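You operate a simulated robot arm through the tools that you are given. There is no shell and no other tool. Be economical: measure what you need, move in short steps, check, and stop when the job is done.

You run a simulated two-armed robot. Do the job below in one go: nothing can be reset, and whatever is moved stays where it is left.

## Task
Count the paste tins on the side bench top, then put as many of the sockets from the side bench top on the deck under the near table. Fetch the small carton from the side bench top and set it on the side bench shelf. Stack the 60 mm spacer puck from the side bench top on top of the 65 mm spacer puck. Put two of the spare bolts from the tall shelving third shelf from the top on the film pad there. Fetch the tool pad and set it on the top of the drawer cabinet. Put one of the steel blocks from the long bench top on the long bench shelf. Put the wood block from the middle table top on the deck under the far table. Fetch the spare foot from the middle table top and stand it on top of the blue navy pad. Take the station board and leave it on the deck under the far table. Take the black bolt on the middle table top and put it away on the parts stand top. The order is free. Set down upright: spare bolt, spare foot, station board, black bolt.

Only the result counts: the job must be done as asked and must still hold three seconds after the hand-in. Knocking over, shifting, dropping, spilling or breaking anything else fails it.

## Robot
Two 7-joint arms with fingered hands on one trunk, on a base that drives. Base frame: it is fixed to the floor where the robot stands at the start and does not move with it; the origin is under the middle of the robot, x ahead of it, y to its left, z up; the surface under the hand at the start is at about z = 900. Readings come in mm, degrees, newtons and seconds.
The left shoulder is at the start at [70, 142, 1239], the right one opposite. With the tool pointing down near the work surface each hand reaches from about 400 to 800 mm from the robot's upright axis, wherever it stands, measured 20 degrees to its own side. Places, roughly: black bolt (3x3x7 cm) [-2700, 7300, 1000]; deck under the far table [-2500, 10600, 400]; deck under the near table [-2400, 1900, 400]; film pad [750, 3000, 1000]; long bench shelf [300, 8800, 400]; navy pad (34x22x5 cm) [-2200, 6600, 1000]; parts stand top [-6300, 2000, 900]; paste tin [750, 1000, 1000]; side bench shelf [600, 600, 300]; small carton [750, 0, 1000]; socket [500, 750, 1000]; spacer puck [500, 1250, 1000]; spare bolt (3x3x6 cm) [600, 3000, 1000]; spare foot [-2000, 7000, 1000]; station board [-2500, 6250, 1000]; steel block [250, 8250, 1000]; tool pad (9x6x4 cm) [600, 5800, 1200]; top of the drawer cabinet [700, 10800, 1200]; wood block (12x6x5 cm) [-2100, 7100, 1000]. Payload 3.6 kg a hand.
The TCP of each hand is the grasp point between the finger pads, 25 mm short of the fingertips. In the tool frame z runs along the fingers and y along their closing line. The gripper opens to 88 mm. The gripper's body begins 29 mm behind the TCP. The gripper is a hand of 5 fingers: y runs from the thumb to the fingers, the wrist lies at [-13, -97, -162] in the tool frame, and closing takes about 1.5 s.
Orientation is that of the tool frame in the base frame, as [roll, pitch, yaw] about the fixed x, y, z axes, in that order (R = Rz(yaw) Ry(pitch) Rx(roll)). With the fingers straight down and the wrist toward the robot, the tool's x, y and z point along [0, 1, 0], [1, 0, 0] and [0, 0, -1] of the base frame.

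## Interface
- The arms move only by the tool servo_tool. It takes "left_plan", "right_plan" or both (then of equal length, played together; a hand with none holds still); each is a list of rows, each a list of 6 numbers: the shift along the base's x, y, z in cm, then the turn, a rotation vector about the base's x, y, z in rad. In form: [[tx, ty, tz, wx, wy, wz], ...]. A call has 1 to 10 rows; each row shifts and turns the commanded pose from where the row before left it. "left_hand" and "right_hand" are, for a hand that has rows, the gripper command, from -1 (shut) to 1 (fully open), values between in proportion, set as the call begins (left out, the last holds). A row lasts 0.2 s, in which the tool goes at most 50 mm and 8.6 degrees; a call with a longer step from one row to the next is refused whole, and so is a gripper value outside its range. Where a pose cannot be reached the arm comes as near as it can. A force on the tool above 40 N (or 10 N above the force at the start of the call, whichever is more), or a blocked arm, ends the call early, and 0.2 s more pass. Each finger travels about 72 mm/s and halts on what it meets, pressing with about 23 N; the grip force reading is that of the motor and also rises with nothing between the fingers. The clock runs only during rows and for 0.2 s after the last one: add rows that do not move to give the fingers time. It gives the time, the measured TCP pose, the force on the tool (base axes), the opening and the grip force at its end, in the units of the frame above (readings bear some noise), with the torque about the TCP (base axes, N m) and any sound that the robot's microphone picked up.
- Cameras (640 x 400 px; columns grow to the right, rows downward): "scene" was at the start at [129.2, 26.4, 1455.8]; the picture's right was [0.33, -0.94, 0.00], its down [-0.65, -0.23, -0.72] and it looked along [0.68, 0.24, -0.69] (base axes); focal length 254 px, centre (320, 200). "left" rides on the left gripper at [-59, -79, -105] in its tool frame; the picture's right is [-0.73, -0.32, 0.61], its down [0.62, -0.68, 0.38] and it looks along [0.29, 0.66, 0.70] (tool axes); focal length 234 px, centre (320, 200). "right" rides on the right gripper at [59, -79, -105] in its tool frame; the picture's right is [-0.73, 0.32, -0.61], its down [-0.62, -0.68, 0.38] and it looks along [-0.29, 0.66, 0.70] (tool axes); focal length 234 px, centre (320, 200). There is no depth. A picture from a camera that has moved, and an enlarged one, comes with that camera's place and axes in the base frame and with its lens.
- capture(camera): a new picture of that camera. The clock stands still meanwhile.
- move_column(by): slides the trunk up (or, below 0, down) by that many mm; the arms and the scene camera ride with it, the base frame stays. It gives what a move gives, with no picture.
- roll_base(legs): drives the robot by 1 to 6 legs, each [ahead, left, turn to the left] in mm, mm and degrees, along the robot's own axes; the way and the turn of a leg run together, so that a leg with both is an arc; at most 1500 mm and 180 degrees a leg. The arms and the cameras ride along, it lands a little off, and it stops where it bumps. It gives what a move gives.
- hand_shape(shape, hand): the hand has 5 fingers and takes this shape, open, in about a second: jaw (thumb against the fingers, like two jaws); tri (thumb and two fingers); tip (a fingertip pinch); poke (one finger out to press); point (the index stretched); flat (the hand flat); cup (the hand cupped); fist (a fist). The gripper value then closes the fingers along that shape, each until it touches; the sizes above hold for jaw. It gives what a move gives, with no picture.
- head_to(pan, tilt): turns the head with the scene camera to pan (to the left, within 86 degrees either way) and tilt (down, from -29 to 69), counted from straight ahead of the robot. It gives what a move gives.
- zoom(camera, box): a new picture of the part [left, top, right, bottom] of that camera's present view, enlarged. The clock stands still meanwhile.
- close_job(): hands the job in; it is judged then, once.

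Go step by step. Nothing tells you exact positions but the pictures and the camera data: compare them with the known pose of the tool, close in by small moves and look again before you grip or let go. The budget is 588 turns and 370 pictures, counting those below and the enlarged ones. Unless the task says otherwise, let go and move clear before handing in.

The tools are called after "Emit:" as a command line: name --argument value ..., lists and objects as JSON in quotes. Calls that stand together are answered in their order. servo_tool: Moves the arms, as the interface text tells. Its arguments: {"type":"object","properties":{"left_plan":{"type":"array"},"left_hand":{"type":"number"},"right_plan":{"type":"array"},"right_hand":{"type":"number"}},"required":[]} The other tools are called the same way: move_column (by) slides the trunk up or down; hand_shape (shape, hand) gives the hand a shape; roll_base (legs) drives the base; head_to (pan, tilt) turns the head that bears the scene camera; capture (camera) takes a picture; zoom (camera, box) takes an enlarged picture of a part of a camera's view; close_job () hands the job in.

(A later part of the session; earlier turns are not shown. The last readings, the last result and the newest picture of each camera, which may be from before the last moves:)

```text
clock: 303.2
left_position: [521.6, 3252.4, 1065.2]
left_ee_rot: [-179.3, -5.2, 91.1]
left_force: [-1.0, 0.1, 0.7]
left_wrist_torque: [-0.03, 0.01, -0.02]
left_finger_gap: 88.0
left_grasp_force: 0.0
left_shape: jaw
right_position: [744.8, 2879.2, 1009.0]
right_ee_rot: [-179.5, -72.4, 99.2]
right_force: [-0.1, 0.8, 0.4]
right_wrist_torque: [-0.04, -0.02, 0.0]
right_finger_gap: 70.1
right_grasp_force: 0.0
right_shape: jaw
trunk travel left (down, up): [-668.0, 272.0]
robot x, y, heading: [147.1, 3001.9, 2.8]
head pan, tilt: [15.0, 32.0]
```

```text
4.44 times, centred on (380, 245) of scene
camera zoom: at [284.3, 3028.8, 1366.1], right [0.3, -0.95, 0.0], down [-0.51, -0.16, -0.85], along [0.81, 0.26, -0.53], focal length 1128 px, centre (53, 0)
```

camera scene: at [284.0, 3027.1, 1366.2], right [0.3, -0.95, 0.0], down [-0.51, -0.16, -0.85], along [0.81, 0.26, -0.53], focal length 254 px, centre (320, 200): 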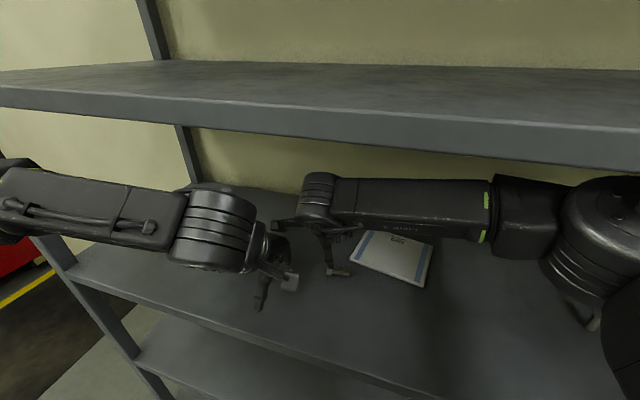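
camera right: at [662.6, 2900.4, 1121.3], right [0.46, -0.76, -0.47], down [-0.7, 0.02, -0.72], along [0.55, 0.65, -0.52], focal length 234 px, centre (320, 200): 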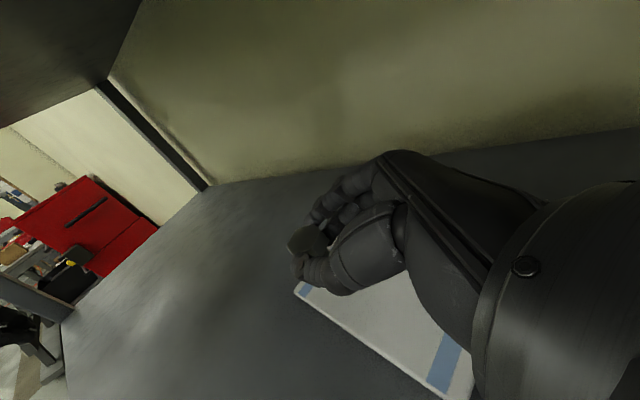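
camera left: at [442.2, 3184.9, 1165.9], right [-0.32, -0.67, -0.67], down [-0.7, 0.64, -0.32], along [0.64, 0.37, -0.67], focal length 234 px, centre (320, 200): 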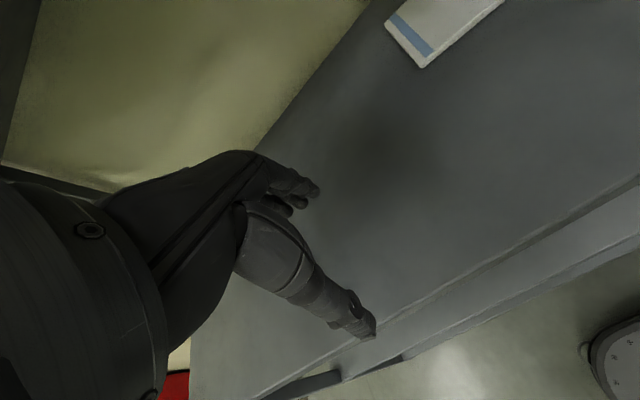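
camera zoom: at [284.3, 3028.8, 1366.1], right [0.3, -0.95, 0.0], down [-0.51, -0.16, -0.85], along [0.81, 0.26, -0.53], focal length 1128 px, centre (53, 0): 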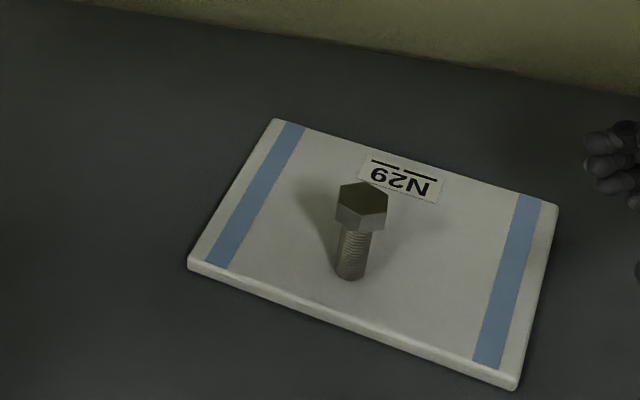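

Bolt A stands upright on the pad. I'll use the same sideways head grip for bolt B: raise the hand, shift right, and approach B from its right.

Emit:
servo_tool --right_plan '[[0, 0, 3, 0, 0, 0], [0, 0, 3, 0, 0, 0], [-1, 0, 0, 0, 0, 0], [0, 0, 0, 0, 0, 0]]'

Emit:
roll_base --legs '[[0, -270, -2.5]]'

Emit:
head_to --pan -15 --tilt 32

Emit:
capture --camera "scene"

Emit:
capture --camera "right"

```text
clock: 304.2
left_position: [521.4, 3251.9, 1065.0]
left_ee_rot: [-179.3, -5.3, 91.0]
left_force: [0.1, -0.1, 0.0]
left_wrist_torque: [-0.01, -0.01, 0.0]
left_finger_gap: 87.7
left_grasp_force: 0.1
left_shape: jaw
right_position: [733.9, 2879.3, 1069.2]
right_ee_rot: [-179.1, -72.5, 98.8]
right_force: [0.0, 1.0, -0.2]
right_wrist_torque: [0.0, -0.03, 0.0]
right_finger_gap: 70.4
right_grasp_force: 0.0
right_shape: jaw
trunk travel left (down, up): [-668.0, 272.0]
robot x, y, heading: [146.1, 2999.9, 2.7]
head pan, tilt: [15.0, 32.0]
```

```text
clock: 306.1
left_position: [538.7, 2965.9, 1064.4]
left_ee_rot: [-179.2, -5.3, 88.3]
left_force: [0.4, -1.1, 0.8]
left_wrist_torque: [-0.03, -0.04, 0.03]
left_finger_gap: 88.1
left_grasp_force: 0.0
left_shape: jaw
right_position: [732.6, 2582.9, 1069.7]
right_ee_rot: [-179.1, -72.4, 96.1]
right_force: [0.8, -1.6, 0.3]
right_wrist_torque: [0.0, -0.01, 0.05]
right_finger_gap: 70.2
right_grasp_force: 0.0
right_shape: jaw
trunk travel left (down, up): [-668.0, 272.0]
robot x, y, heading: [153.4, 2728.2, -0.1]
head pan, tilt: [15.0, 32.0]
```

```text
clock: 307.1
left_position: [538.8, 2965.6, 1064.4]
left_ee_rot: [-179.2, -5.3, 88.4]
left_force: [-0.2, -0.4, 0.4]
left_wrist_torque: [-0.01, 0.01, -0.02]
left_finger_gap: 87.9
left_grasp_force: 0.0
left_shape: jaw
right_position: [732.4, 2582.6, 1069.1]
right_ee_rot: [-179.2, -72.4, 96.2]
right_force: [0.0, -0.6, 0.2]
right_wrist_torque: [-0.03, 0.0, 0.0]
right_finger_gap: 70.4
right_grasp_force: 0.0
right_shape: jaw
trunk travel left (down, up): [-668.0, 272.0]
robot x, y, heading: [151.8, 2733.6, -0.1]
head pan, tilt: [-15.0, 32.0]
```

```text
174 pictures are left
camera scene: at [291.5, 2706.7, 1366.1], right [-0.26, -0.97, 0.0], down [-0.51, 0.14, -0.85], along [0.82, -0.22, -0.53], focal length 254 px, centre (320, 200)
```

scene: 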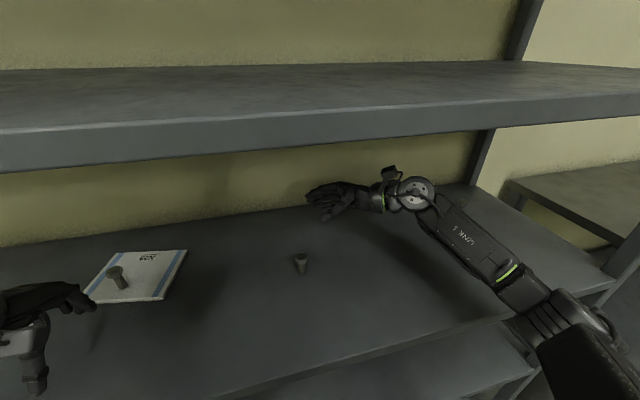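

```text
173 pictures are left
camera right: at [664.9, 2491.1, 1158.0], right [0.42, -0.75, -0.51], down [-0.7, 0.09, -0.71], along [0.58, 0.65, -0.49], focal length 234 px, centre (320, 200)
```

right: 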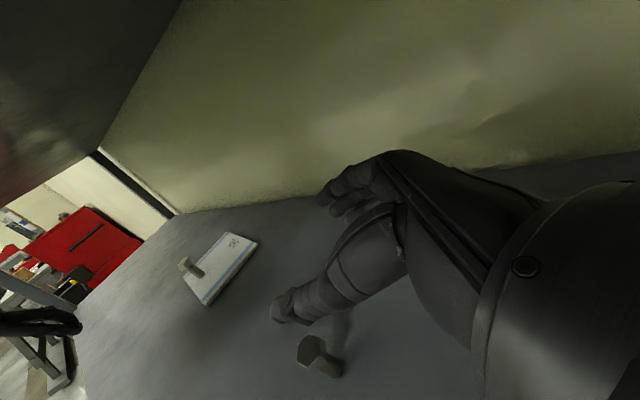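

Emit:
zoom --camera "scene" --box '[260, 230, 340, 290]'

Emit:
zoom --camera "right" --box '[260, 310, 380, 400]'

```text
6.67 times, centred on (300, 260) of scene
camera zoom: at [291.5, 2706.7, 1366.1], right [-0.26, -0.97, 0.0], down [-0.51, 0.14, -0.85], along [0.82, -0.22, -0.53], focal length 1692 px, centre (453, -200)
```

zoom: 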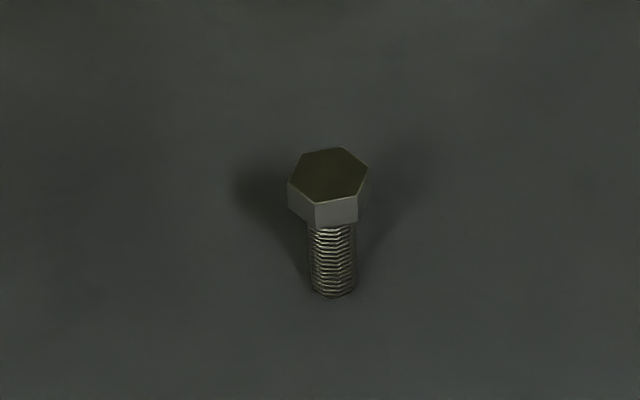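

```text
4.44 times, centred on (320, 355) of right
camera zoom: at [664.9, 2491.1, 1158.0], right [0.42, -0.75, -0.51], down [-0.7, 0.09, -0.71], along [0.58, 0.65, -0.49], focal length 1041 px, centre (320, -489)
```

zoom: 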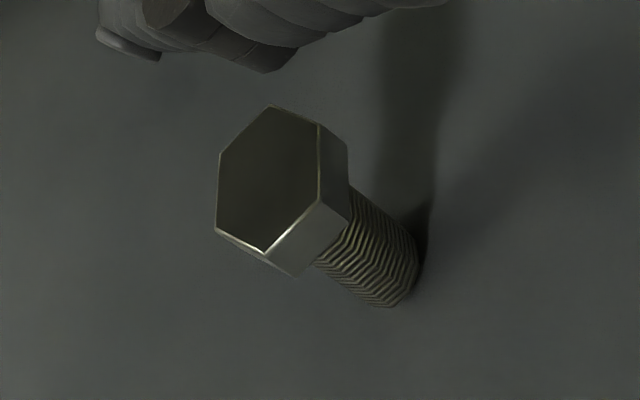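

B is at about (682, 2640). I move to its right side and down.

Emit:
servo_tool --right_plan '[[-1.5, -1.5, -2, 0, 0, 0], [-1.5, -1.5, -2, 0, 0, 0], [-1, -0.3, -2, 0, 0, 0], [0, 0, -2.3, 0, 0, 0], [0, 0, 0, 0, 0, 0]]'

Emit:
capture --camera "right"

Emit:
zoom --camera "scene" --box '[260, 200, 400, 290]'

```text
clock: 308.3
left_position: [539.8, 2965.3, 1065.6]
left_ee_rot: [-179.2, -5.3, 88.3]
left_force: [0.5, 0.2, 0.3]
left_wrist_torque: [0.0, 0.01, 0.02]
left_finger_gap: 87.9
left_grasp_force: 0.1
left_shape: jaw
right_position: [694.1, 2549.4, 986.6]
right_ee_rot: [-179.4, -72.4, 96.4]
right_force: [-0.4, 0.4, 0.5]
right_wrist_torque: [0.03, -0.01, 0.02]
right_finger_gap: 70.2
right_grasp_force: 0.0
right_shape: jaw
trunk travel left (down, up): [-668.0, 272.0]
robot x, y, heading: [155.2, 2733.0, 0.1]
head pan, tilt: [-15.0, 32.0]
```

```text
170 pictures are left
camera right: at [625.4, 2458.1, 1074.0], right [0.42, -0.75, -0.51], down [-0.7, 0.09, -0.71], along [0.58, 0.65, -0.49], focal length 234 px, centre (320, 200)
```

right: 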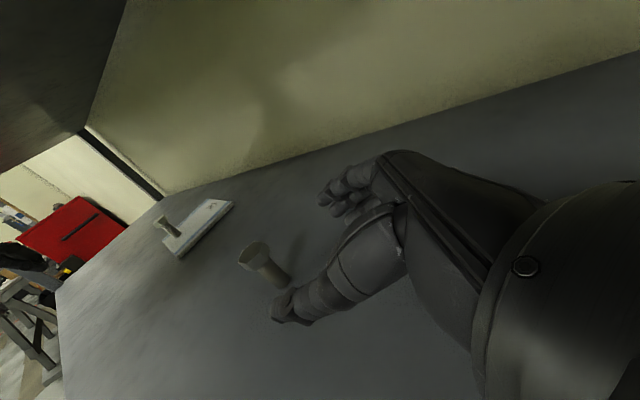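

```text
4.44 times, centred on (330, 245) of scene
camera zoom: at [291.4, 2706.3, 1366.1], right [-0.26, -0.97, 0.0], down [-0.51, 0.14, -0.85], along [0.82, -0.22, -0.53], focal length 1128 px, centre (276, 0)
```

zoom: 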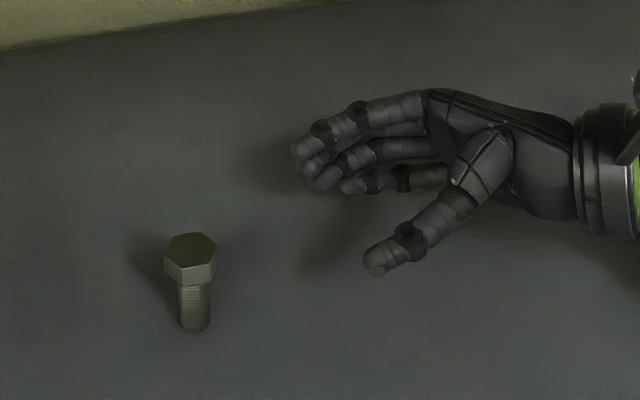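

Emit:
servo_tool --right_plan '[[-0.3, 2.5, -0.6, 0, 0, 0], [-0.2, 2, -0.6, 0, 0, 0], [0, 0, 0, 0, 0, 0]]'

Emit:
zoom --camera "scene" --box '[260, 220, 360, 295]'

Emit:
capture --camera "right"

```text
clock: 309.1
left_position: [538.5, 2965.9, 1065.6]
left_ee_rot: [-179.3, -5.3, 88.4]
left_force: [0.6, -0.1, 0.3]
left_wrist_torque: [0.01, -0.02, -0.01]
left_finger_gap: 87.9
left_grasp_force: 0.1
left_shape: jaw
right_position: [688.8, 2594.4, 973.0]
right_ee_rot: [-179.8, -72.3, 96.8]
right_force: [0.5, 0.2, -0.3]
right_wrist_torque: [-0.01, -0.04, -0.01]
right_finger_gap: 70.4
right_grasp_force: 0.1
right_shape: jaw
trunk travel left (down, up): [-668.0, 272.0]
robot x, y, heading: [154.5, 2732.4, 0.0]
head pan, tilt: [-15.0, 32.0]
```

```text
5.33 times, centred on (310, 258) of scene
camera zoom: at [291.4, 2706.0, 1366.1], right [-0.26, -0.97, 0.0], down [-0.51, 0.14, -0.85], along [0.82, -0.22, -0.53], focal length 1354 px, centre (373, -107)
```

zoom: 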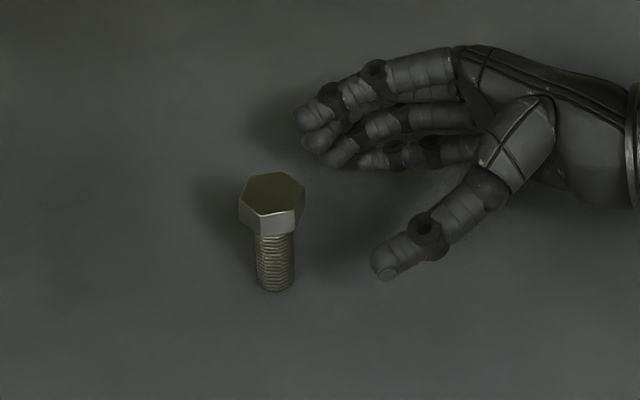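

```text
167 pictures are left
camera right: at [620.4, 2503.0, 1061.7], right [0.42, -0.75, -0.51], down [-0.7, 0.09, -0.71], along [0.58, 0.65, -0.49], focal length 234 px, centre (320, 200)
```

right: 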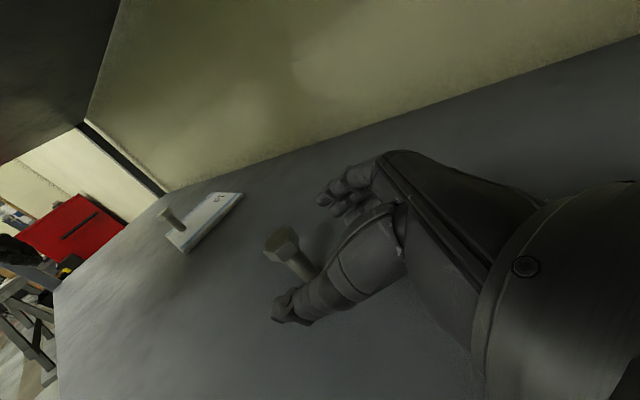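

Emit:
servo_tool --right_plan '[[-0.5, 1.8, 0, 0, 0, 0], [-0.3, 1.8, 0, 0, 0, 0], [0, 0, 0, 0, 0, 0]]'

Emit:
zoom --camera "scene" --box '[260, 220, 360, 295]'

Emit:
capture --camera "right"

```text
clock: 309.9
left_position: [538.8, 2965.9, 1065.4]
left_ee_rot: [-179.3, -5.3, 88.3]
left_force: [-0.2, 0.3, 0.4]
left_wrist_torque: [-0.02, 0.01, -0.02]
left_finger_gap: 88.0
left_grasp_force: 0.0
left_shape: jaw
right_position: [679.5, 2630.1, 974.7]
right_ee_rot: [-179.3, -72.4, 96.3]
right_force: [-0.9, 0.6, -0.6]
right_wrist_torque: [-0.03, -0.01, -0.01]
right_finger_gap: 70.1
right_grasp_force: 0.1
right_shape: jaw
trunk travel left (down, up): [-668.0, 272.0]
robot x, y, heading: [157.4, 2730.5, -0.2]
head pan, tilt: [-15.0, 32.0]
```

```text
5.33 times, centred on (310, 258) of scene
camera zoom: at [291.4, 2706.0, 1366.1], right [-0.26, -0.97, 0.0], down [-0.51, 0.14, -0.85], along [0.82, -0.22, -0.53], focal length 1354 px, centre (373, -107)
```

zoom: 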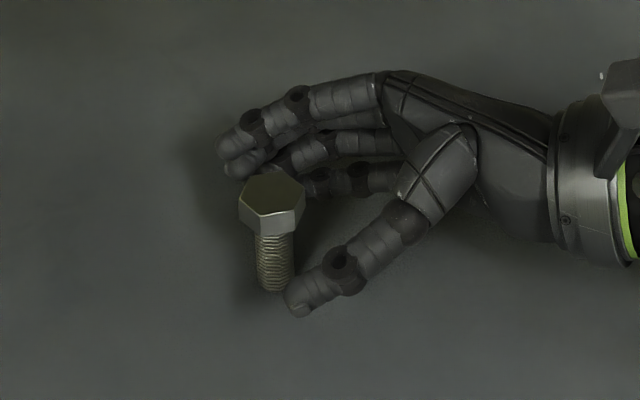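

```text
165 pictures are left
camera right: at [611.3, 2538.8, 1062.6], right [0.42, -0.75, -0.51], down [-0.7, 0.09, -0.71], along [0.58, 0.65, -0.49], focal length 234 px, centre (320, 200)
```

right: 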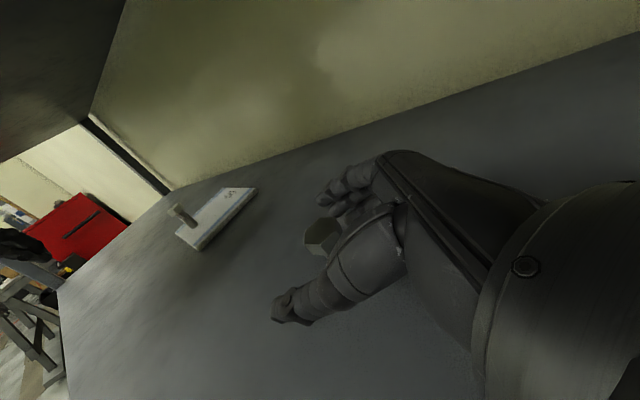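

The head is at the grasp point. Close gently and lift.

Emit:
servo_tool --right_plan '[[0, -0.3, 0, 0, 0, 0], [0, 0, 0, 0, 0, 0], [0, 0, 0, 0, 0, 0], [0, 0, 0, 0, 0, 0], [0, 0, 0, 0, 0, 0], [0, 0, 0, 0, 0, 0], [0, 0, 0, 0, 0, 0]]' --right_hand -1

Emit:
zoom --camera "scene" --box '[260, 220, 360, 295]'

```text
clock: 311.5
left_position: [539.2, 2964.6, 1065.9]
left_ee_rot: [-179.3, -5.2, 88.3]
left_force: [0.1, -0.6, -0.3]
left_wrist_torque: [0.02, -0.02, -0.02]
left_finger_gap: 88.0
left_grasp_force: 0.2
left_shape: jaw
right_position: [679.7, 2627.6, 975.1]
right_ee_rot: [-179.5, -72.4, 96.5]
right_force: [0.5, 0.5, 0.5]
right_wrist_torque: [-0.02, 0.03, 0.01]
right_finger_gap: 18.5
right_grasp_force: 23.0
right_shape: jaw
trunk travel left (down, up): [-668.0, 272.0]
robot x, y, heading: [155.2, 2727.4, 0.3]
head pan, tilt: [-15.0, 32.0]
```

```text
5.33 times, centred on (310, 258) of scene
camera zoom: at [291.6, 2706.2, 1366.1], right [-0.26, -0.97, 0.0], down [-0.51, 0.14, -0.85], along [0.82, -0.22, -0.53], focal length 1354 px, centre (373, -107)
```

zoom: 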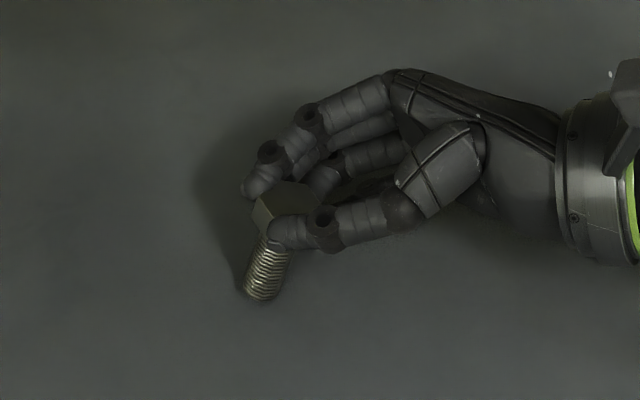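

Gripped but leaning about 19°. I lift and correct the roll.

Emit:
servo_tool --right_plan '[[0, 0, 2, 0, 0, 0], [0, 0, 2, 0, 0, 0], [0, 0, 2, -0.11, -0.012, 0], [0, 0, 0, -0.11, -0.012, 0], [0, 0, 0, -0.11, -0.012, 0], [0, 0, 0, 0, 0, 0]]'

Emit:
zoom --camera "scene" --box '[250, 190, 350, 265]'

Emit:
capture --camera "right"

```text
clock: 312.9
left_position: [539.4, 2965.7, 1064.0]
left_ee_rot: [-179.4, -5.3, 88.3]
left_force: [-0.4, -0.1, 0.4]
left_wrist_torque: [0.02, 0.04, -0.01]
left_finger_gap: 87.9
left_grasp_force: 0.1
left_shape: jaw
right_position: [680.3, 2627.0, 1035.3]
right_ee_rot: [-179.2, -53.3, 96.3]
right_force: [-0.1, 0.2, -1.3]
right_wrist_torque: [0.0, -0.02, 0.0]
right_finger_gap: 18.2
right_grasp_force: 23.0
right_shape: jaw
trunk travel left (down, up): [-668.0, 272.0]
robot x, y, heading: [156.3, 2729.3, -0.2]
head pan, tilt: [-15.0, 32.0]
```

```text
5.33 times, centred on (300, 228) of scene
camera zoom: at [291.6, 2706.0, 1366.1], right [-0.26, -0.97, 0.0], down [-0.51, 0.14, -0.85], along [0.82, -0.22, -0.53], focal length 1354 px, centre (427, 53)
```

zoom: 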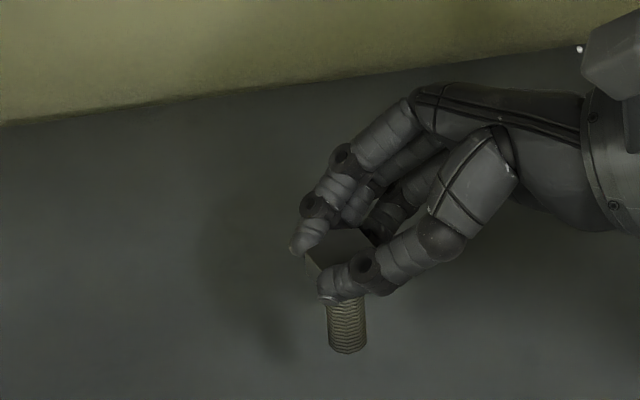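

```text
162 pictures are left
camera right: at [608.0, 2569.2, 1145.4], right [0.43, -0.88, -0.22], down [-0.67, -0.15, -0.72], along [0.6, 0.46, -0.65], focal length 234 px, centre (320, 200)
```

right: 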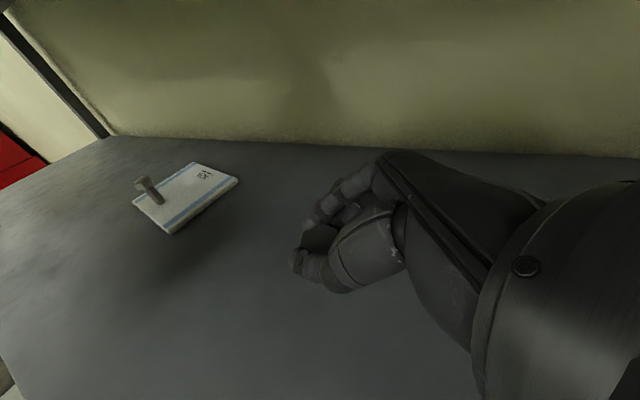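

Emit:
roll_base --legs '[[0, 195, 0]]'

Emit:
head_to --pan 10 --tilt 32

Emit:
servo_tool --right_plan '[[3.5, 0, 1, 0.04, 0.005, 0], [4, 0, 1, 0, 0, 0], [4, 0.5, 0, 0, 0, 0], [0.5, 3, 0, 0, 0, 0], [0, 3, 0, 0, 0, 0], [0, 3, 0, 0, 0, 0], [0, 0, 0, 0, 0, 0]]'

Emit:
capture --camera "scene"

Emit:
zoom --camera "scene" --box '[240, 170, 400, 290]'

```text
clock: 314.4
left_position: [538.9, 3160.9, 1065.6]
left_ee_rot: [-179.3, -5.2, 88.3]
left_force: [-0.6, -0.3, -0.4]
left_wrist_torque: [-0.02, 0.01, 0.0]
left_finger_gap: 88.1
left_grasp_force: 0.1
left_shape: jaw
right_position: [680.3, 2823.4, 1034.7]
right_ee_rot: [-179.2, -53.3, 96.2]
right_force: [0.5, 0.1, -1.0]
right_wrist_torque: [-0.04, -0.02, -0.01]
right_finger_gap: 17.9
right_grasp_force: 23.1
right_shape: jaw
trunk travel left (down, up): [-668.0, 272.0]
robot x, y, heading: [156.1, 2924.0, -0.0]
head pan, tilt: [-15.0, 32.0]
```

```text
clock: 315.3
left_position: [540.5, 3160.1, 1065.1]
left_ee_rot: [-179.3, -5.3, 88.3]
left_force: [0.0, 0.6, 0.1]
left_wrist_torque: [-0.01, -0.01, 0.04]
left_finger_gap: 88.1
left_grasp_force: 0.1
left_shape: jaw
right_position: [680.2, 2822.0, 1034.7]
right_ee_rot: [-179.4, -53.5, 96.2]
right_force: [-0.8, -0.8, -0.7]
right_wrist_torque: [-0.01, -0.02, 0.03]
right_finger_gap: 18.2
right_grasp_force: 23.0
right_shape: jaw
trunk travel left (down, up): [-668.0, 272.0]
robot x, y, heading: [155.8, 2926.6, -0.1]
head pan, tilt: [10.0, 32.0]
```

```text
clock: 316.9
left_position: [540.2, 3160.2, 1066.2]
left_ee_rot: [-179.3, -5.3, 88.4]
left_force: [-0.4, 0.0, -0.2]
left_wrist_torque: [0.0, -0.01, 0.05]
left_finger_gap: 88.1
left_grasp_force: 0.0
left_shape: jaw
right_position: [800.6, 2917.4, 1055.8]
right_ee_rot: [-179.2, -55.6, 96.2]
right_force: [-0.4, -0.6, -2.2]
right_wrist_torque: [-0.02, 0.03, 0.01]
right_finger_gap: 17.8
right_grasp_force: 23.0
right_shape: jaw
trunk travel left (down, up): [-668.0, 272.0]
robot x, y, heading: [152.7, 2928.2, -0.1]
head pan, tilt: [10.0, 32.0]
```

```text
161 pictures are left
camera scene: at [293.5, 2940.3, 1366.1], right [0.17, -0.99, 0.0], down [-0.52, -0.09, -0.85], along [0.84, 0.15, -0.53], focal length 254 px, centre (320, 200)
```

scene: 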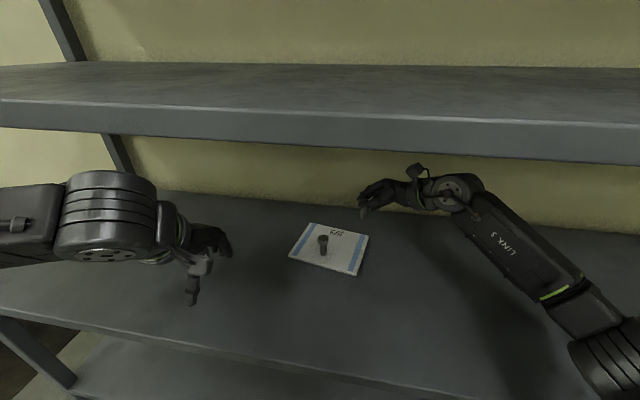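

```text
3.33 times, centred on (320, 230) of scene
camera zoom: at [293.5, 2940.3, 1366.1], right [0.17, -0.99, 0.0], down [-0.52, -0.09, -0.85], along [0.84, 0.15, -0.53], focal length 846 px, centre (320, 100)
```

zoom: 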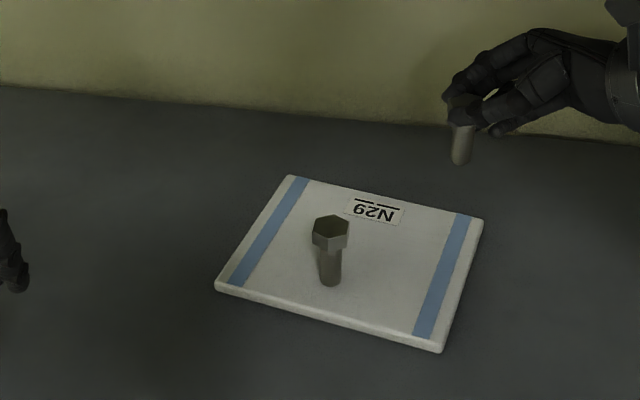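

Emit:
servo_tool --right_plan '[[0, 1.8, -1, 0, 0, 0], [0, 1.7, -1.5, 0, 0, 0], [0, 0, -2, 0, 0, 0], [0, 0, 0, 0, 0, 0]]'

Emit:
zoom --camera "scene" --box '[300, 190, 400, 265]'

Emit:
capture --camera "right"

```text
clock: 317.9
left_position: [538.4, 3160.9, 1064.9]
left_ee_rot: [-179.3, -5.4, 88.4]
left_force: [-0.9, 0.0, 0.3]
left_wrist_torque: [0.0, -0.02, -0.02]
left_finger_gap: 87.9
left_grasp_force: 0.1
left_shape: jaw
right_position: [800.0, 2952.9, 1008.7]
right_ee_rot: [-179.3, -55.7, 96.2]
right_force: [-0.5, 0.1, -1.5]
right_wrist_torque: [-0.02, 0.02, -0.01]
right_finger_gap: 18.0
right_grasp_force: 22.9
right_shape: jaw
trunk travel left (down, up): [-668.0, 272.0]
robot x, y, heading: [155.9, 2928.9, -0.2]
head pan, tilt: [10.0, 32.0]
```

```text
5.33 times, centred on (350, 228) of scene
camera zoom: at [293.6, 2941.2, 1366.1], right [0.17, -0.99, 0.0], down [-0.52, -0.09, -0.85], along [0.84, 0.15, -0.53], focal length 1354 px, centre (160, 53)
```

zoom: 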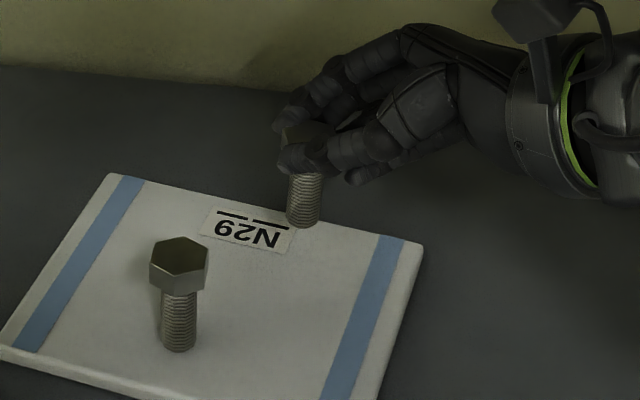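

```text
158 pictures are left
camera right: at [729.2, 2890.2, 1117.9], right [0.43, -0.87, -0.26], down [-0.68, -0.12, -0.73], along [0.6, 0.49, -0.64], focal length 234 px, centre (320, 200)
```

right: 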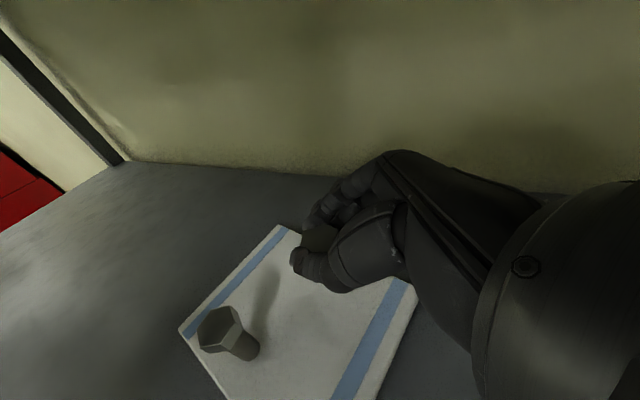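

Emit:
servo_tool --right_plan '[[-0.3, 0, -1, 0, 0, 0], [0, 0, -0.5, 0, 0, 0], [0, 0, 0, 0, 0, 0]]'

Emit:
servo_tool --right_plan '[[0, 0, -0.2, 0, 0, 0], [0, 0, -0.2, 0, 0, 0], [0, 0, 0, 0, 0, 0]]'

Emit:
zoom --camera "scene" --box '[300, 190, 400, 265]'

```text
clock: 318.7
left_position: [538.7, 3159.9, 1065.4]
left_ee_rot: [-179.3, -5.4, 88.4]
left_force: [0.3, -1.1, -0.5]
left_wrist_torque: [0.0, -0.01, 0.0]
left_finger_gap: 88.1
left_grasp_force: 0.0
left_shape: jaw
right_position: [797.2, 2951.9, 994.0]
right_ee_rot: [-179.3, -55.7, 96.2]
right_force: [0.2, 0.4, -0.5]
right_wrist_torque: [-0.02, 0.0, 0.01]
right_finger_gap: 17.7
right_grasp_force: 23.3
right_shape: jaw
trunk travel left (down, up): [-668.0, 272.0]
robot x, y, heading: [152.7, 2928.6, -0.1]
head pan, tilt: [10.0, 32.0]
```

```text
clock: 319.5
left_position: [540.2, 3161.5, 1065.7]
left_ee_rot: [-179.3, -5.2, 88.2]
left_force: [0.3, 0.2, 0.1]
left_wrist_torque: [-0.02, 0.03, -0.04]
left_finger_gap: 88.3
left_grasp_force: 0.1
left_shape: jaw
right_position: [797.9, 2953.3, 991.8]
right_ee_rot: [-179.3, -55.7, 96.2]
right_force: [-0.3, 0.1, -0.9]
right_wrist_torque: [-0.01, 0.0, -0.01]
right_finger_gap: 17.8
right_grasp_force: 22.9
right_shape: jaw
trunk travel left (down, up): [-668.0, 272.0]
robot x, y, heading: [154.0, 2925.0, -0.2]
head pan, tilt: [10.0, 32.0]
```

```text
5.33 times, centred on (350, 228) of scene
camera zoom: at [293.7, 2941.0, 1366.1], right [0.17, -0.99, 0.0], down [-0.52, -0.09, -0.85], along [0.84, 0.15, -0.53], focal length 1354 px, centre (160, 53)
```

zoom: 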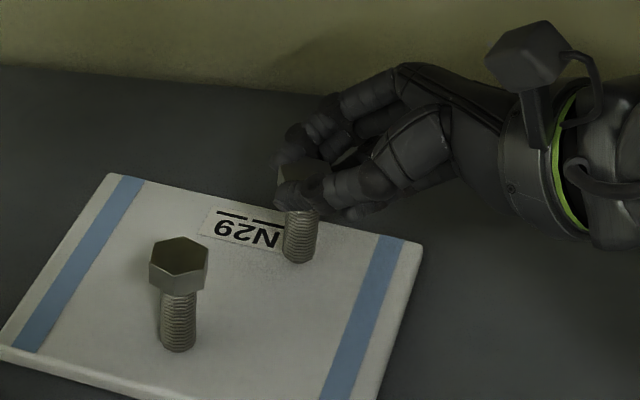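

Emit:
servo_tool --right_plan '[[0, 0, -0.2, 0, 0, 0], [0, 0, -0.2, 0, 0, 0], [0, 0, 0, 0, 0, 0]]'

Emit:
servo_tool --right_plan '[[0, 0, -0.2, 0, 0, 0], [0, 0, -0.1, 0, 0, 0], [0, 0, 0, 0, 0, 0]]'

Emit:
servo_tool --right_plan '[[0, 0, -0.2, 0, 0, 0], [0, 0, 0, 0, 0, 0]]'

```text
clock: 320.3
left_position: [540.2, 3160.9, 1065.6]
left_ee_rot: [-179.3, -5.4, 88.4]
left_force: [0.7, -0.4, -0.3]
left_wrist_torque: [0.01, 0.03, -0.03]
left_finger_gap: 88.0
left_grasp_force: 0.0
left_shape: jaw
right_position: [797.4, 2952.2, 986.7]
right_ee_rot: [-179.3, -55.8, 96.2]
right_force: [0.8, 0.0, -1.1]
right_wrist_torque: [0.02, 0.02, 0.02]
right_finger_gap: 17.6
right_grasp_force: 23.2
right_shape: jaw
trunk travel left (down, up): [-668.0, 272.0]
robot x, y, heading: [154.9, 2929.0, -0.1]
head pan, tilt: [10.0, 32.0]
```

```text
clock: 321.1
left_position: [538.5, 3161.1, 1065.6]
left_ee_rot: [-179.5, -5.3, 88.3]
left_force: [0.6, -0.2, 0.0]
left_wrist_torque: [-0.01, 0.0, 0.01]
left_finger_gap: 88.1
left_grasp_force: 0.1
left_shape: jaw
right_position: [796.7, 2953.1, 986.1]
right_ee_rot: [-179.6, -55.7, 96.4]
right_force: [3.1, 0.7, 10.4]
right_wrist_torque: [0.15, -0.17, 0.01]
right_finger_gap: 17.9
right_grasp_force: 23.2
right_shape: jaw
trunk travel left (down, up): [-668.0, 272.0]
robot x, y, heading: [158.0, 2926.1, -0.1]
head pan, tilt: [10.0, 32.0]
```

```text
clock: 321.7
left_position: [537.8, 3160.4, 1066.7]
left_ee_rot: [-179.4, -5.3, 88.3]
left_force: [-0.7, 0.2, -0.2]
left_wrist_torque: [0.01, 0.0, -0.02]
left_finger_gap: 88.2
left_grasp_force: 0.0
left_shape: jaw
right_position: [795.1, 2953.1, 983.3]
right_ee_rot: [-179.6, -55.6, 96.4]
right_force: [5.5, 2.8, 18.9]
right_wrist_torque: [0.26, -0.26, -0.02]
right_finger_gap: 18.4
right_grasp_force: 22.8
right_shape: jaw
trunk travel left (down, up): [-668.0, 272.0]
robot x, y, heading: [154.6, 2925.7, -0.2]
head pan, tilt: [10.0, 32.0]
```

Emit:
servo_tool --right_plan '[[0, 0, 0.35, 0, 0, 0], [0, 0, 0, 0, 0, 0]]'

Emit:
zoom --camera "scene" --box '[320, 200, 380, 245]'

```text
clock: 322.3
left_position: [538.8, 3160.7, 1065.7]
left_ee_rot: [-179.4, -5.4, 88.4]
left_force: [-0.2, -1.1, -0.5]
left_wrist_torque: [0.01, 0.02, 0.0]
left_finger_gap: 87.8
left_grasp_force: 0.0
left_shape: jaw
right_position: [795.9, 2953.3, 984.4]
right_ee_rot: [-179.2, -55.6, 96.2]
right_force: [0.6, 0.8, 5.5]
right_wrist_torque: [0.04, -0.06, 0.02]
right_finger_gap: 18.1
right_grasp_force: 22.4
right_shape: jaw
trunk travel left (down, up): [-668.0, 272.0]
robot x, y, heading: [153.3, 2928.5, 0.2]
head pan, tilt: [10.0, 32.0]
```

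```text
8.89 times, centred on (350, 222) of scene
camera zoom: at [292.5, 2941.0, 1366.1], right [0.17, -0.99, 0.0], down [-0.52, -0.09, -0.85], along [0.84, 0.15, -0.53], focal length 2256 px, centre (53, 0)
```

zoom: 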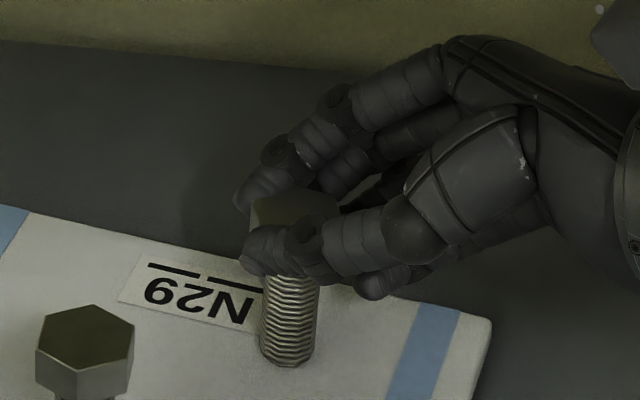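

Emit:
servo_tool --right_plan '[[0, 0, 0, 0, 0, 0], [0, 0, 0, 0, 0, 0], [0, 0, 0, 0, 0, 0]]' --right_hand -0.42

Emit:
zoom --camera "scene" --box '[320, 200, 380, 245]'

```text
clock: 323.1
left_position: [539.7, 3160.7, 1065.3]
left_ee_rot: [-179.3, -5.3, 88.2]
left_force: [-0.3, -0.3, -0.9]
left_wrist_torque: [0.0, 0.01, -0.03]
left_finger_gap: 87.9
left_grasp_force: 0.0
left_shape: jaw
right_position: [796.7, 2953.6, 985.6]
right_ee_rot: [-179.2, -55.7, 96.1]
right_force: [0.3, 0.0, 0.1]
right_wrist_torque: [-0.01, 0.03, 0.01]
right_finger_gap: 25.3
right_grasp_force: 0.1
right_shape: jaw
trunk travel left (down, up): [-668.0, 272.0]
robot x, y, heading: [153.7, 2924.7, -0.0]
head pan, tilt: [10.0, 32.0]
```

```text
8.89 times, centred on (350, 222) of scene
camera zoom: at [293.3, 2941.0, 1366.1], right [0.17, -0.99, 0.0], down [-0.52, -0.09, -0.85], along [0.84, 0.15, -0.53], focal length 2256 px, centre (53, 0)
```

zoom: 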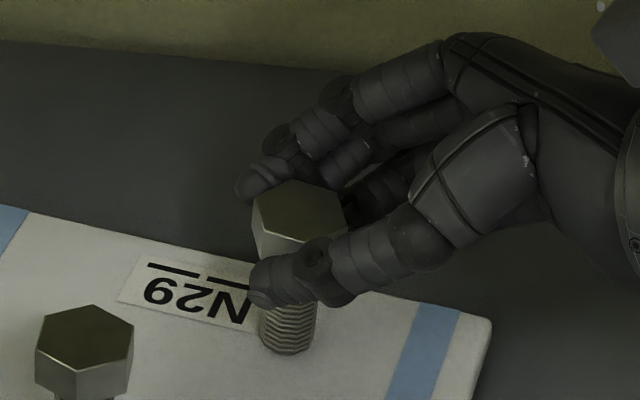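

Free and standing. Open more, then withdraw to the right and up.

Emit:
servo_tool --right_plan '[[0, 0, 0, 0, 0, 0], [0, 0, 0, 0, 0, 0], [0, 0, 0, 0, 0, 0], [0, 0, 0, 0, 0, 0]]' --right_hand 0.1

Emit:
zoom --camera "scene" --box '[320, 200, 380, 245]'

```text
clock: 324.1
left_position: [539.7, 3161.5, 1065.7]
left_ee_rot: [-179.3, -5.3, 88.4]
left_force: [0.2, 0.5, -0.5]
left_wrist_torque: [-0.01, 0.0, 0.0]
left_finger_gap: 88.1
left_grasp_force: 0.1
left_shape: jaw
right_position: [796.4, 2952.5, 985.1]
right_ee_rot: [-179.2, -55.7, 96.2]
right_force: [0.2, -0.2, 0.4]
right_wrist_torque: [0.0, 0.0, 0.01]
right_finger_gap: 48.0
right_grasp_force: 0.0
right_shape: jaw
trunk travel left (down, up): [-668.0, 272.0]
robot x, y, heading: [153.8, 2928.4, -0.2]
head pan, tilt: [10.0, 32.0]
```

```text
8.89 times, centred on (350, 222) of scene
camera zoom: at [293.5, 2941.0, 1366.1], right [0.17, -0.99, 0.0], down [-0.52, -0.09, -0.85], along [0.84, 0.15, -0.53], focal length 2256 px, centre (53, 0)
```

zoom: 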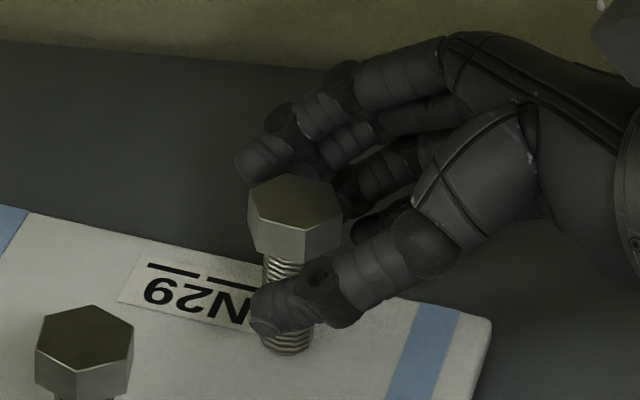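

Emit:
servo_tool --right_plan '[[0, 0, 0, 0, 0, 0], [0, -0.8, 0.3, 0, 0, 0], [0.1, -1.2, 0.7, 0, 0, 0], [0.2, -2, 1.3, 0, 0, 0], [0.2, -3, 1.5, 0, 0, 0], [0, -4, 1, 0, 0, 0], [0, 0, 0, 0, 0, 0]]' --right_hand 0.3

Emit:
zoom --camera "scene" --box '[280, 190, 400, 280]'

```text
clock: 325.7
left_position: [539.1, 3161.3, 1065.2]
left_ee_rot: [-179.3, -5.2, 88.3]
left_force: [-0.2, 0.1, 0.3]
left_wrist_torque: [-0.08, 0.0, -0.01]
left_finger_gap: 88.3
left_grasp_force: 0.0
left_shape: jaw
right_position: [802.9, 2843.3, 1035.6]
right_ee_rot: [-179.2, -55.5, 96.2]
right_force: [0.6, 0.1, 0.0]
right_wrist_torque: [0.0, 0.0, -0.04]
right_finger_gap: 56.9
right_grasp_force: 0.0
right_shape: jaw
trunk travel left (down, up): [-668.0, 272.0]
robot x, y, heading: [153.8, 2924.2, -0.2]
head pan, tilt: [10.0, 32.0]
```

```text
4.44 times, centred on (340, 235) of scene
camera zoom: at [293.8, 2941.8, 1366.1], right [0.17, -0.99, 0.0], down [-0.52, -0.09, -0.85], along [0.84, 0.15, -0.53], focal length 1128 px, centre (231, 44)
```

zoom: 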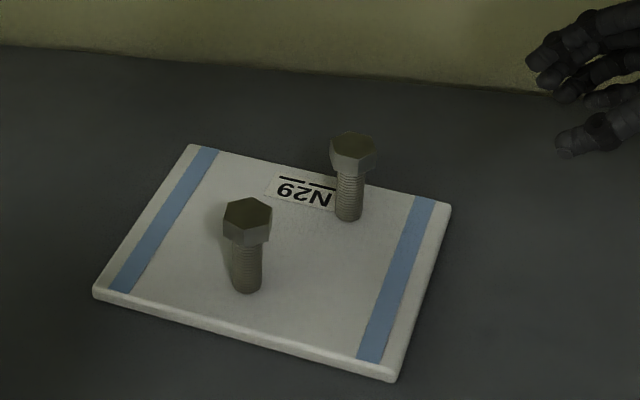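

Both bolts stand upright on the film pad. I bring the right hand back to neutral, leave the shelving, and look toward the tool pad.

Emit:
servo_tool --right_plan '[[-1, -1, 1, -0.138, -0.015, 0], [-2, 0, 0, -0.138, -0.015, 0], [-3, 0, 0, -0.138, -0.015, 0], [-3, 0, 0, -0.138, -0.015, 0], [-3, 0, 0, -0.138, -0.015, 0], [-3, 0, 0, -0.138, -0.015, 0], [-3, 0, 0, -0.138, -0.015, -0.1], [0, 0, 0, 0, 0, 0]]' --right_hand 1

Emit:
roll_base --legs '[[-550, 0, 0]]'

Emit:
move_column --by 150

Emit:
head_to --pan 75 --tilt 18

Emit:
capture --camera "scene"

```text
refused: row 7 steps farther than a row can; nothing moved
```

```text
clock: 328.9
left_position: [1.4, 3161.7, 1064.6]
left_ee_rot: [-179.3, -5.3, 87.9]
left_force: [0.6, -0.3, 0.4]
left_wrist_torque: [0.03, 0.0, 0.03]
left_finger_gap: 88.2
left_grasp_force: 0.1
left_shape: jaw
right_position: [264.3, 2841.3, 1035.3]
right_ee_rot: [-179.3, -55.7, 95.8]
right_force: [-0.5, -0.3, -0.1]
right_wrist_torque: [0.0, 0.0, 0.0]
right_finger_gap: 56.8
right_grasp_force: 0.1
right_shape: jaw
trunk travel left (down, up): [-668.0, 272.0]
robot x, y, heading: [-383.7, 2925.6, -0.5]
head pan, tilt: [10.0, 32.0]
```

```text
clock: 330.6
left_position: [2.6, 3161.5, 1214.8]
left_ee_rot: [-179.2, -5.2, 88.0]
left_force: [0.3, -0.8, 0.6]
left_wrist_torque: [0.0, -0.02, -0.01]
left_finger_gap: 87.9
left_grasp_force: 0.0
left_shape: jaw
right_position: [264.5, 2842.8, 1186.1]
right_ee_rot: [-179.3, -55.6, 96.0]
right_force: [-0.5, -0.5, 0.2]
right_wrist_torque: [0.02, 0.0, -0.01]
right_finger_gap: 56.8
right_grasp_force: 0.0
right_shape: jaw
trunk travel left (down, up): [-818.0, 122.0]
robot x, y, heading: [-384.2, 2928.4, -0.3]
head pan, tilt: [10.0, 32.0]
```

```text
clock: 332.0
left_position: [1.3, 3161.1, 1215.4]
left_ee_rot: [-179.3, -5.4, 88.0]
left_force: [-0.8, 0.6, -0.4]
left_wrist_torque: [0.01, 0.0, 0.01]
left_finger_gap: 88.0
left_grasp_force: 0.1
left_shape: jaw
right_position: [264.3, 2842.5, 1185.5]
right_ee_rot: [-179.3, -55.6, 95.9]
right_force: [0.0, -0.2, 0.3]
right_wrist_torque: [0.02, 0.0, -0.03]
right_finger_gap: 57.0
right_grasp_force: 0.0
right_shape: jaw
trunk travel left (down, up): [-818.0, 122.0]
robot x, y, heading: [-389.2, 2931.4, -0.4]
head pan, tilt: [75.0, 18.0]
```

```text
152 pictures are left
camera scene: at [-308.3, 3017.6, 1538.6], right [0.96, -0.27, 0.0], down [-0.08, -0.3, -0.95], along [0.25, 0.92, -0.31], focal length 254 px, centre (320, 200)
```

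scene: 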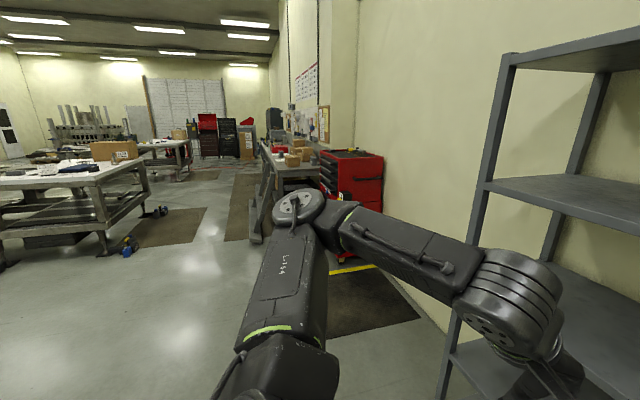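

Emit:
servo_tool --right_plan '[[0, 0, 0, -0.138, -0.015, 0], [0, 0, 0, -0.138, -0.015, 0], [-1, 0, 0, -0.138, -0.015, 0], [-1, 0, 0, -0.138, -0.015, 0], [-1, 0, 0, -0.138, -0.015, 0], [-1, 0, 0, -0.138, -0.015, 0], [-1, 0, 0, -0.138, -0.015, 0], [0, 0, 0, 0, 0, -0.1]]' --right_hand 1

Emit:
zoom --camera "scene" --box '[230, 110, 400, 240]'

```text
clock: 333.8
left_position: [1.8, 3163.1, 1215.0]
left_ee_rot: [-179.3, -5.3, 88.0]
left_force: [0.1, 0.3, 0.2]
left_wrist_torque: [0.01, 0.03, -0.03]
left_finger_gap: 88.2
left_grasp_force: 0.1
left_shape: jaw
right_position: [213.9, 2841.4, 1186.2]
right_ee_rot: [-179.5, 0.1, 90.3]
right_force: [-0.5, -1.0, 0.0]
right_wrist_torque: [0.04, 0.0, -0.01]
right_finger_gap: 87.9
right_grasp_force: 0.1
right_shape: jaw
trunk travel left (down, up): [-818.0, 122.0]
robot x, y, heading: [-385.1, 2931.7, -0.5]
head pan, tilt: [75.0, 18.0]
```

```text
3.08 times, centred on (315, 175) of scene
camera zoom: at [-308.5, 3018.0, 1538.5], right [0.96, -0.27, 0.0], down [-0.08, -0.3, -0.95], along [0.25, 0.92, -0.31], focal length 781 px, centre (335, 277)
```

zoom: 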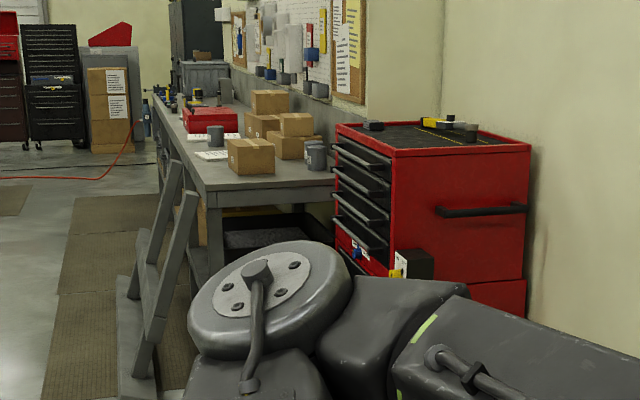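

The tool pad is the black block on the red cart near (590, 5818). I drive there along the aisle and raise the trunk.

Emit:
roll_base --legs '[[0, 1350, 0], [0, 1340, 0.5]]'

Emit:
move_column --by 120

Emit:
head_to --pan 15 --tilt 25

Emit:
capture --camera "scene"

```text
clock: 346.5
left_position: [-33.7, 5792.3, 1214.9]
left_ee_rot: [-179.2, -5.3, 89.6]
left_force: [0.2, 0.1, 0.1]
left_wrist_torque: [0.02, 0.0, 0.01]
left_finger_gap: 87.8
left_grasp_force: 0.1
left_shape: jaw
right_position: [187.2, 5478.9, 1184.9]
right_ee_rot: [-179.6, 0.0, 91.9]
right_force: [0.3, 0.2, 0.3]
right_wrist_torque: [-0.01, 0.0, -0.01]
right_finger_gap: 87.7
right_grasp_force: 0.1
right_shape: jaw
trunk travel left (down, up): [-818.0, 122.0]
robot x, y, heading: [-415.2, 5551.2, 1.2]
head pan, tilt: [75.0, 18.0]
```

```text
clock: 348.0
left_position: [-33.0, 5793.5, 1335.2]
left_ee_rot: [-179.3, -5.3, 89.6]
left_force: [-0.2, -0.3, -0.5]
left_wrist_torque: [0.02, 0.01, 0.01]
left_finger_gap: 88.1
left_grasp_force: 0.1
left_shape: jaw
right_position: [186.2, 5479.8, 1306.2]
right_ee_rot: [-179.4, -0.1, 92.0]
right_force: [0.3, 0.5, -0.3]
right_wrist_torque: [0.0, -0.01, -0.03]
right_finger_gap: 88.0
right_grasp_force: 0.1
right_shape: jaw
trunk travel left (down, up): [-938.0, 2.0]
robot x, y, heading: [-415.9, 5550.1, 1.4]
head pan, tilt: [75.0, 18.0]
```

```text
clock: 349.3
left_position: [-34.8, 5793.2, 1335.5]
left_ee_rot: [-179.3, -5.4, 89.6]
left_force: [-0.7, -0.1, -0.2]
left_wrist_torque: [-0.02, -0.01, 0.01]
left_finger_gap: 88.3
left_grasp_force: 0.0
left_shape: jaw
right_position: [187.7, 5479.4, 1303.9]
right_ee_rot: [-179.5, 0.1, 92.0]
right_force: [-0.6, 0.3, 0.2]
right_wrist_torque: [0.0, 0.0, 0.0]
right_finger_gap: 87.6
right_grasp_force: 0.2
right_shape: jaw
trunk travel left (down, up): [-938.0, 2.0]
robot x, y, heading: [-412.8, 5548.0, 1.4]
head pan, tilt: [15.0, 25.0]
```

```text
150 pictures are left
camera scene: at [-273.9, 5575.7, 1647.2], right [0.28, -0.96, 0.0], down [-0.41, -0.12, -0.91], along [0.87, 0.25, -0.42], focal length 254 px, centre (320, 200)
```

scene: 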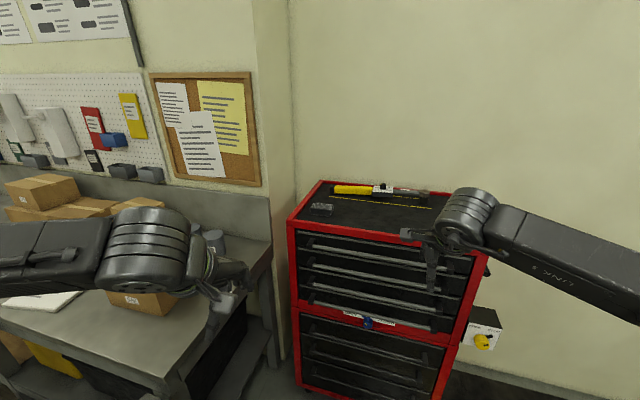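

Emit:
zoom --camera "scene" --box '[270, 160, 490, 260]'

```text
2.91 times, centred on (380, 210) of scene
camera zoom: at [-273.9, 5575.7, 1647.2], right [0.28, -0.96, 0.0], down [-0.41, -0.12, -0.91], along [0.87, 0.25, -0.42], focal length 738 px, centre (146, 171)
```

zoom: 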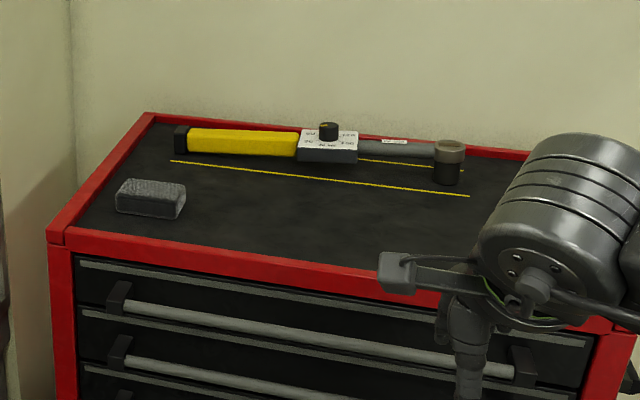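

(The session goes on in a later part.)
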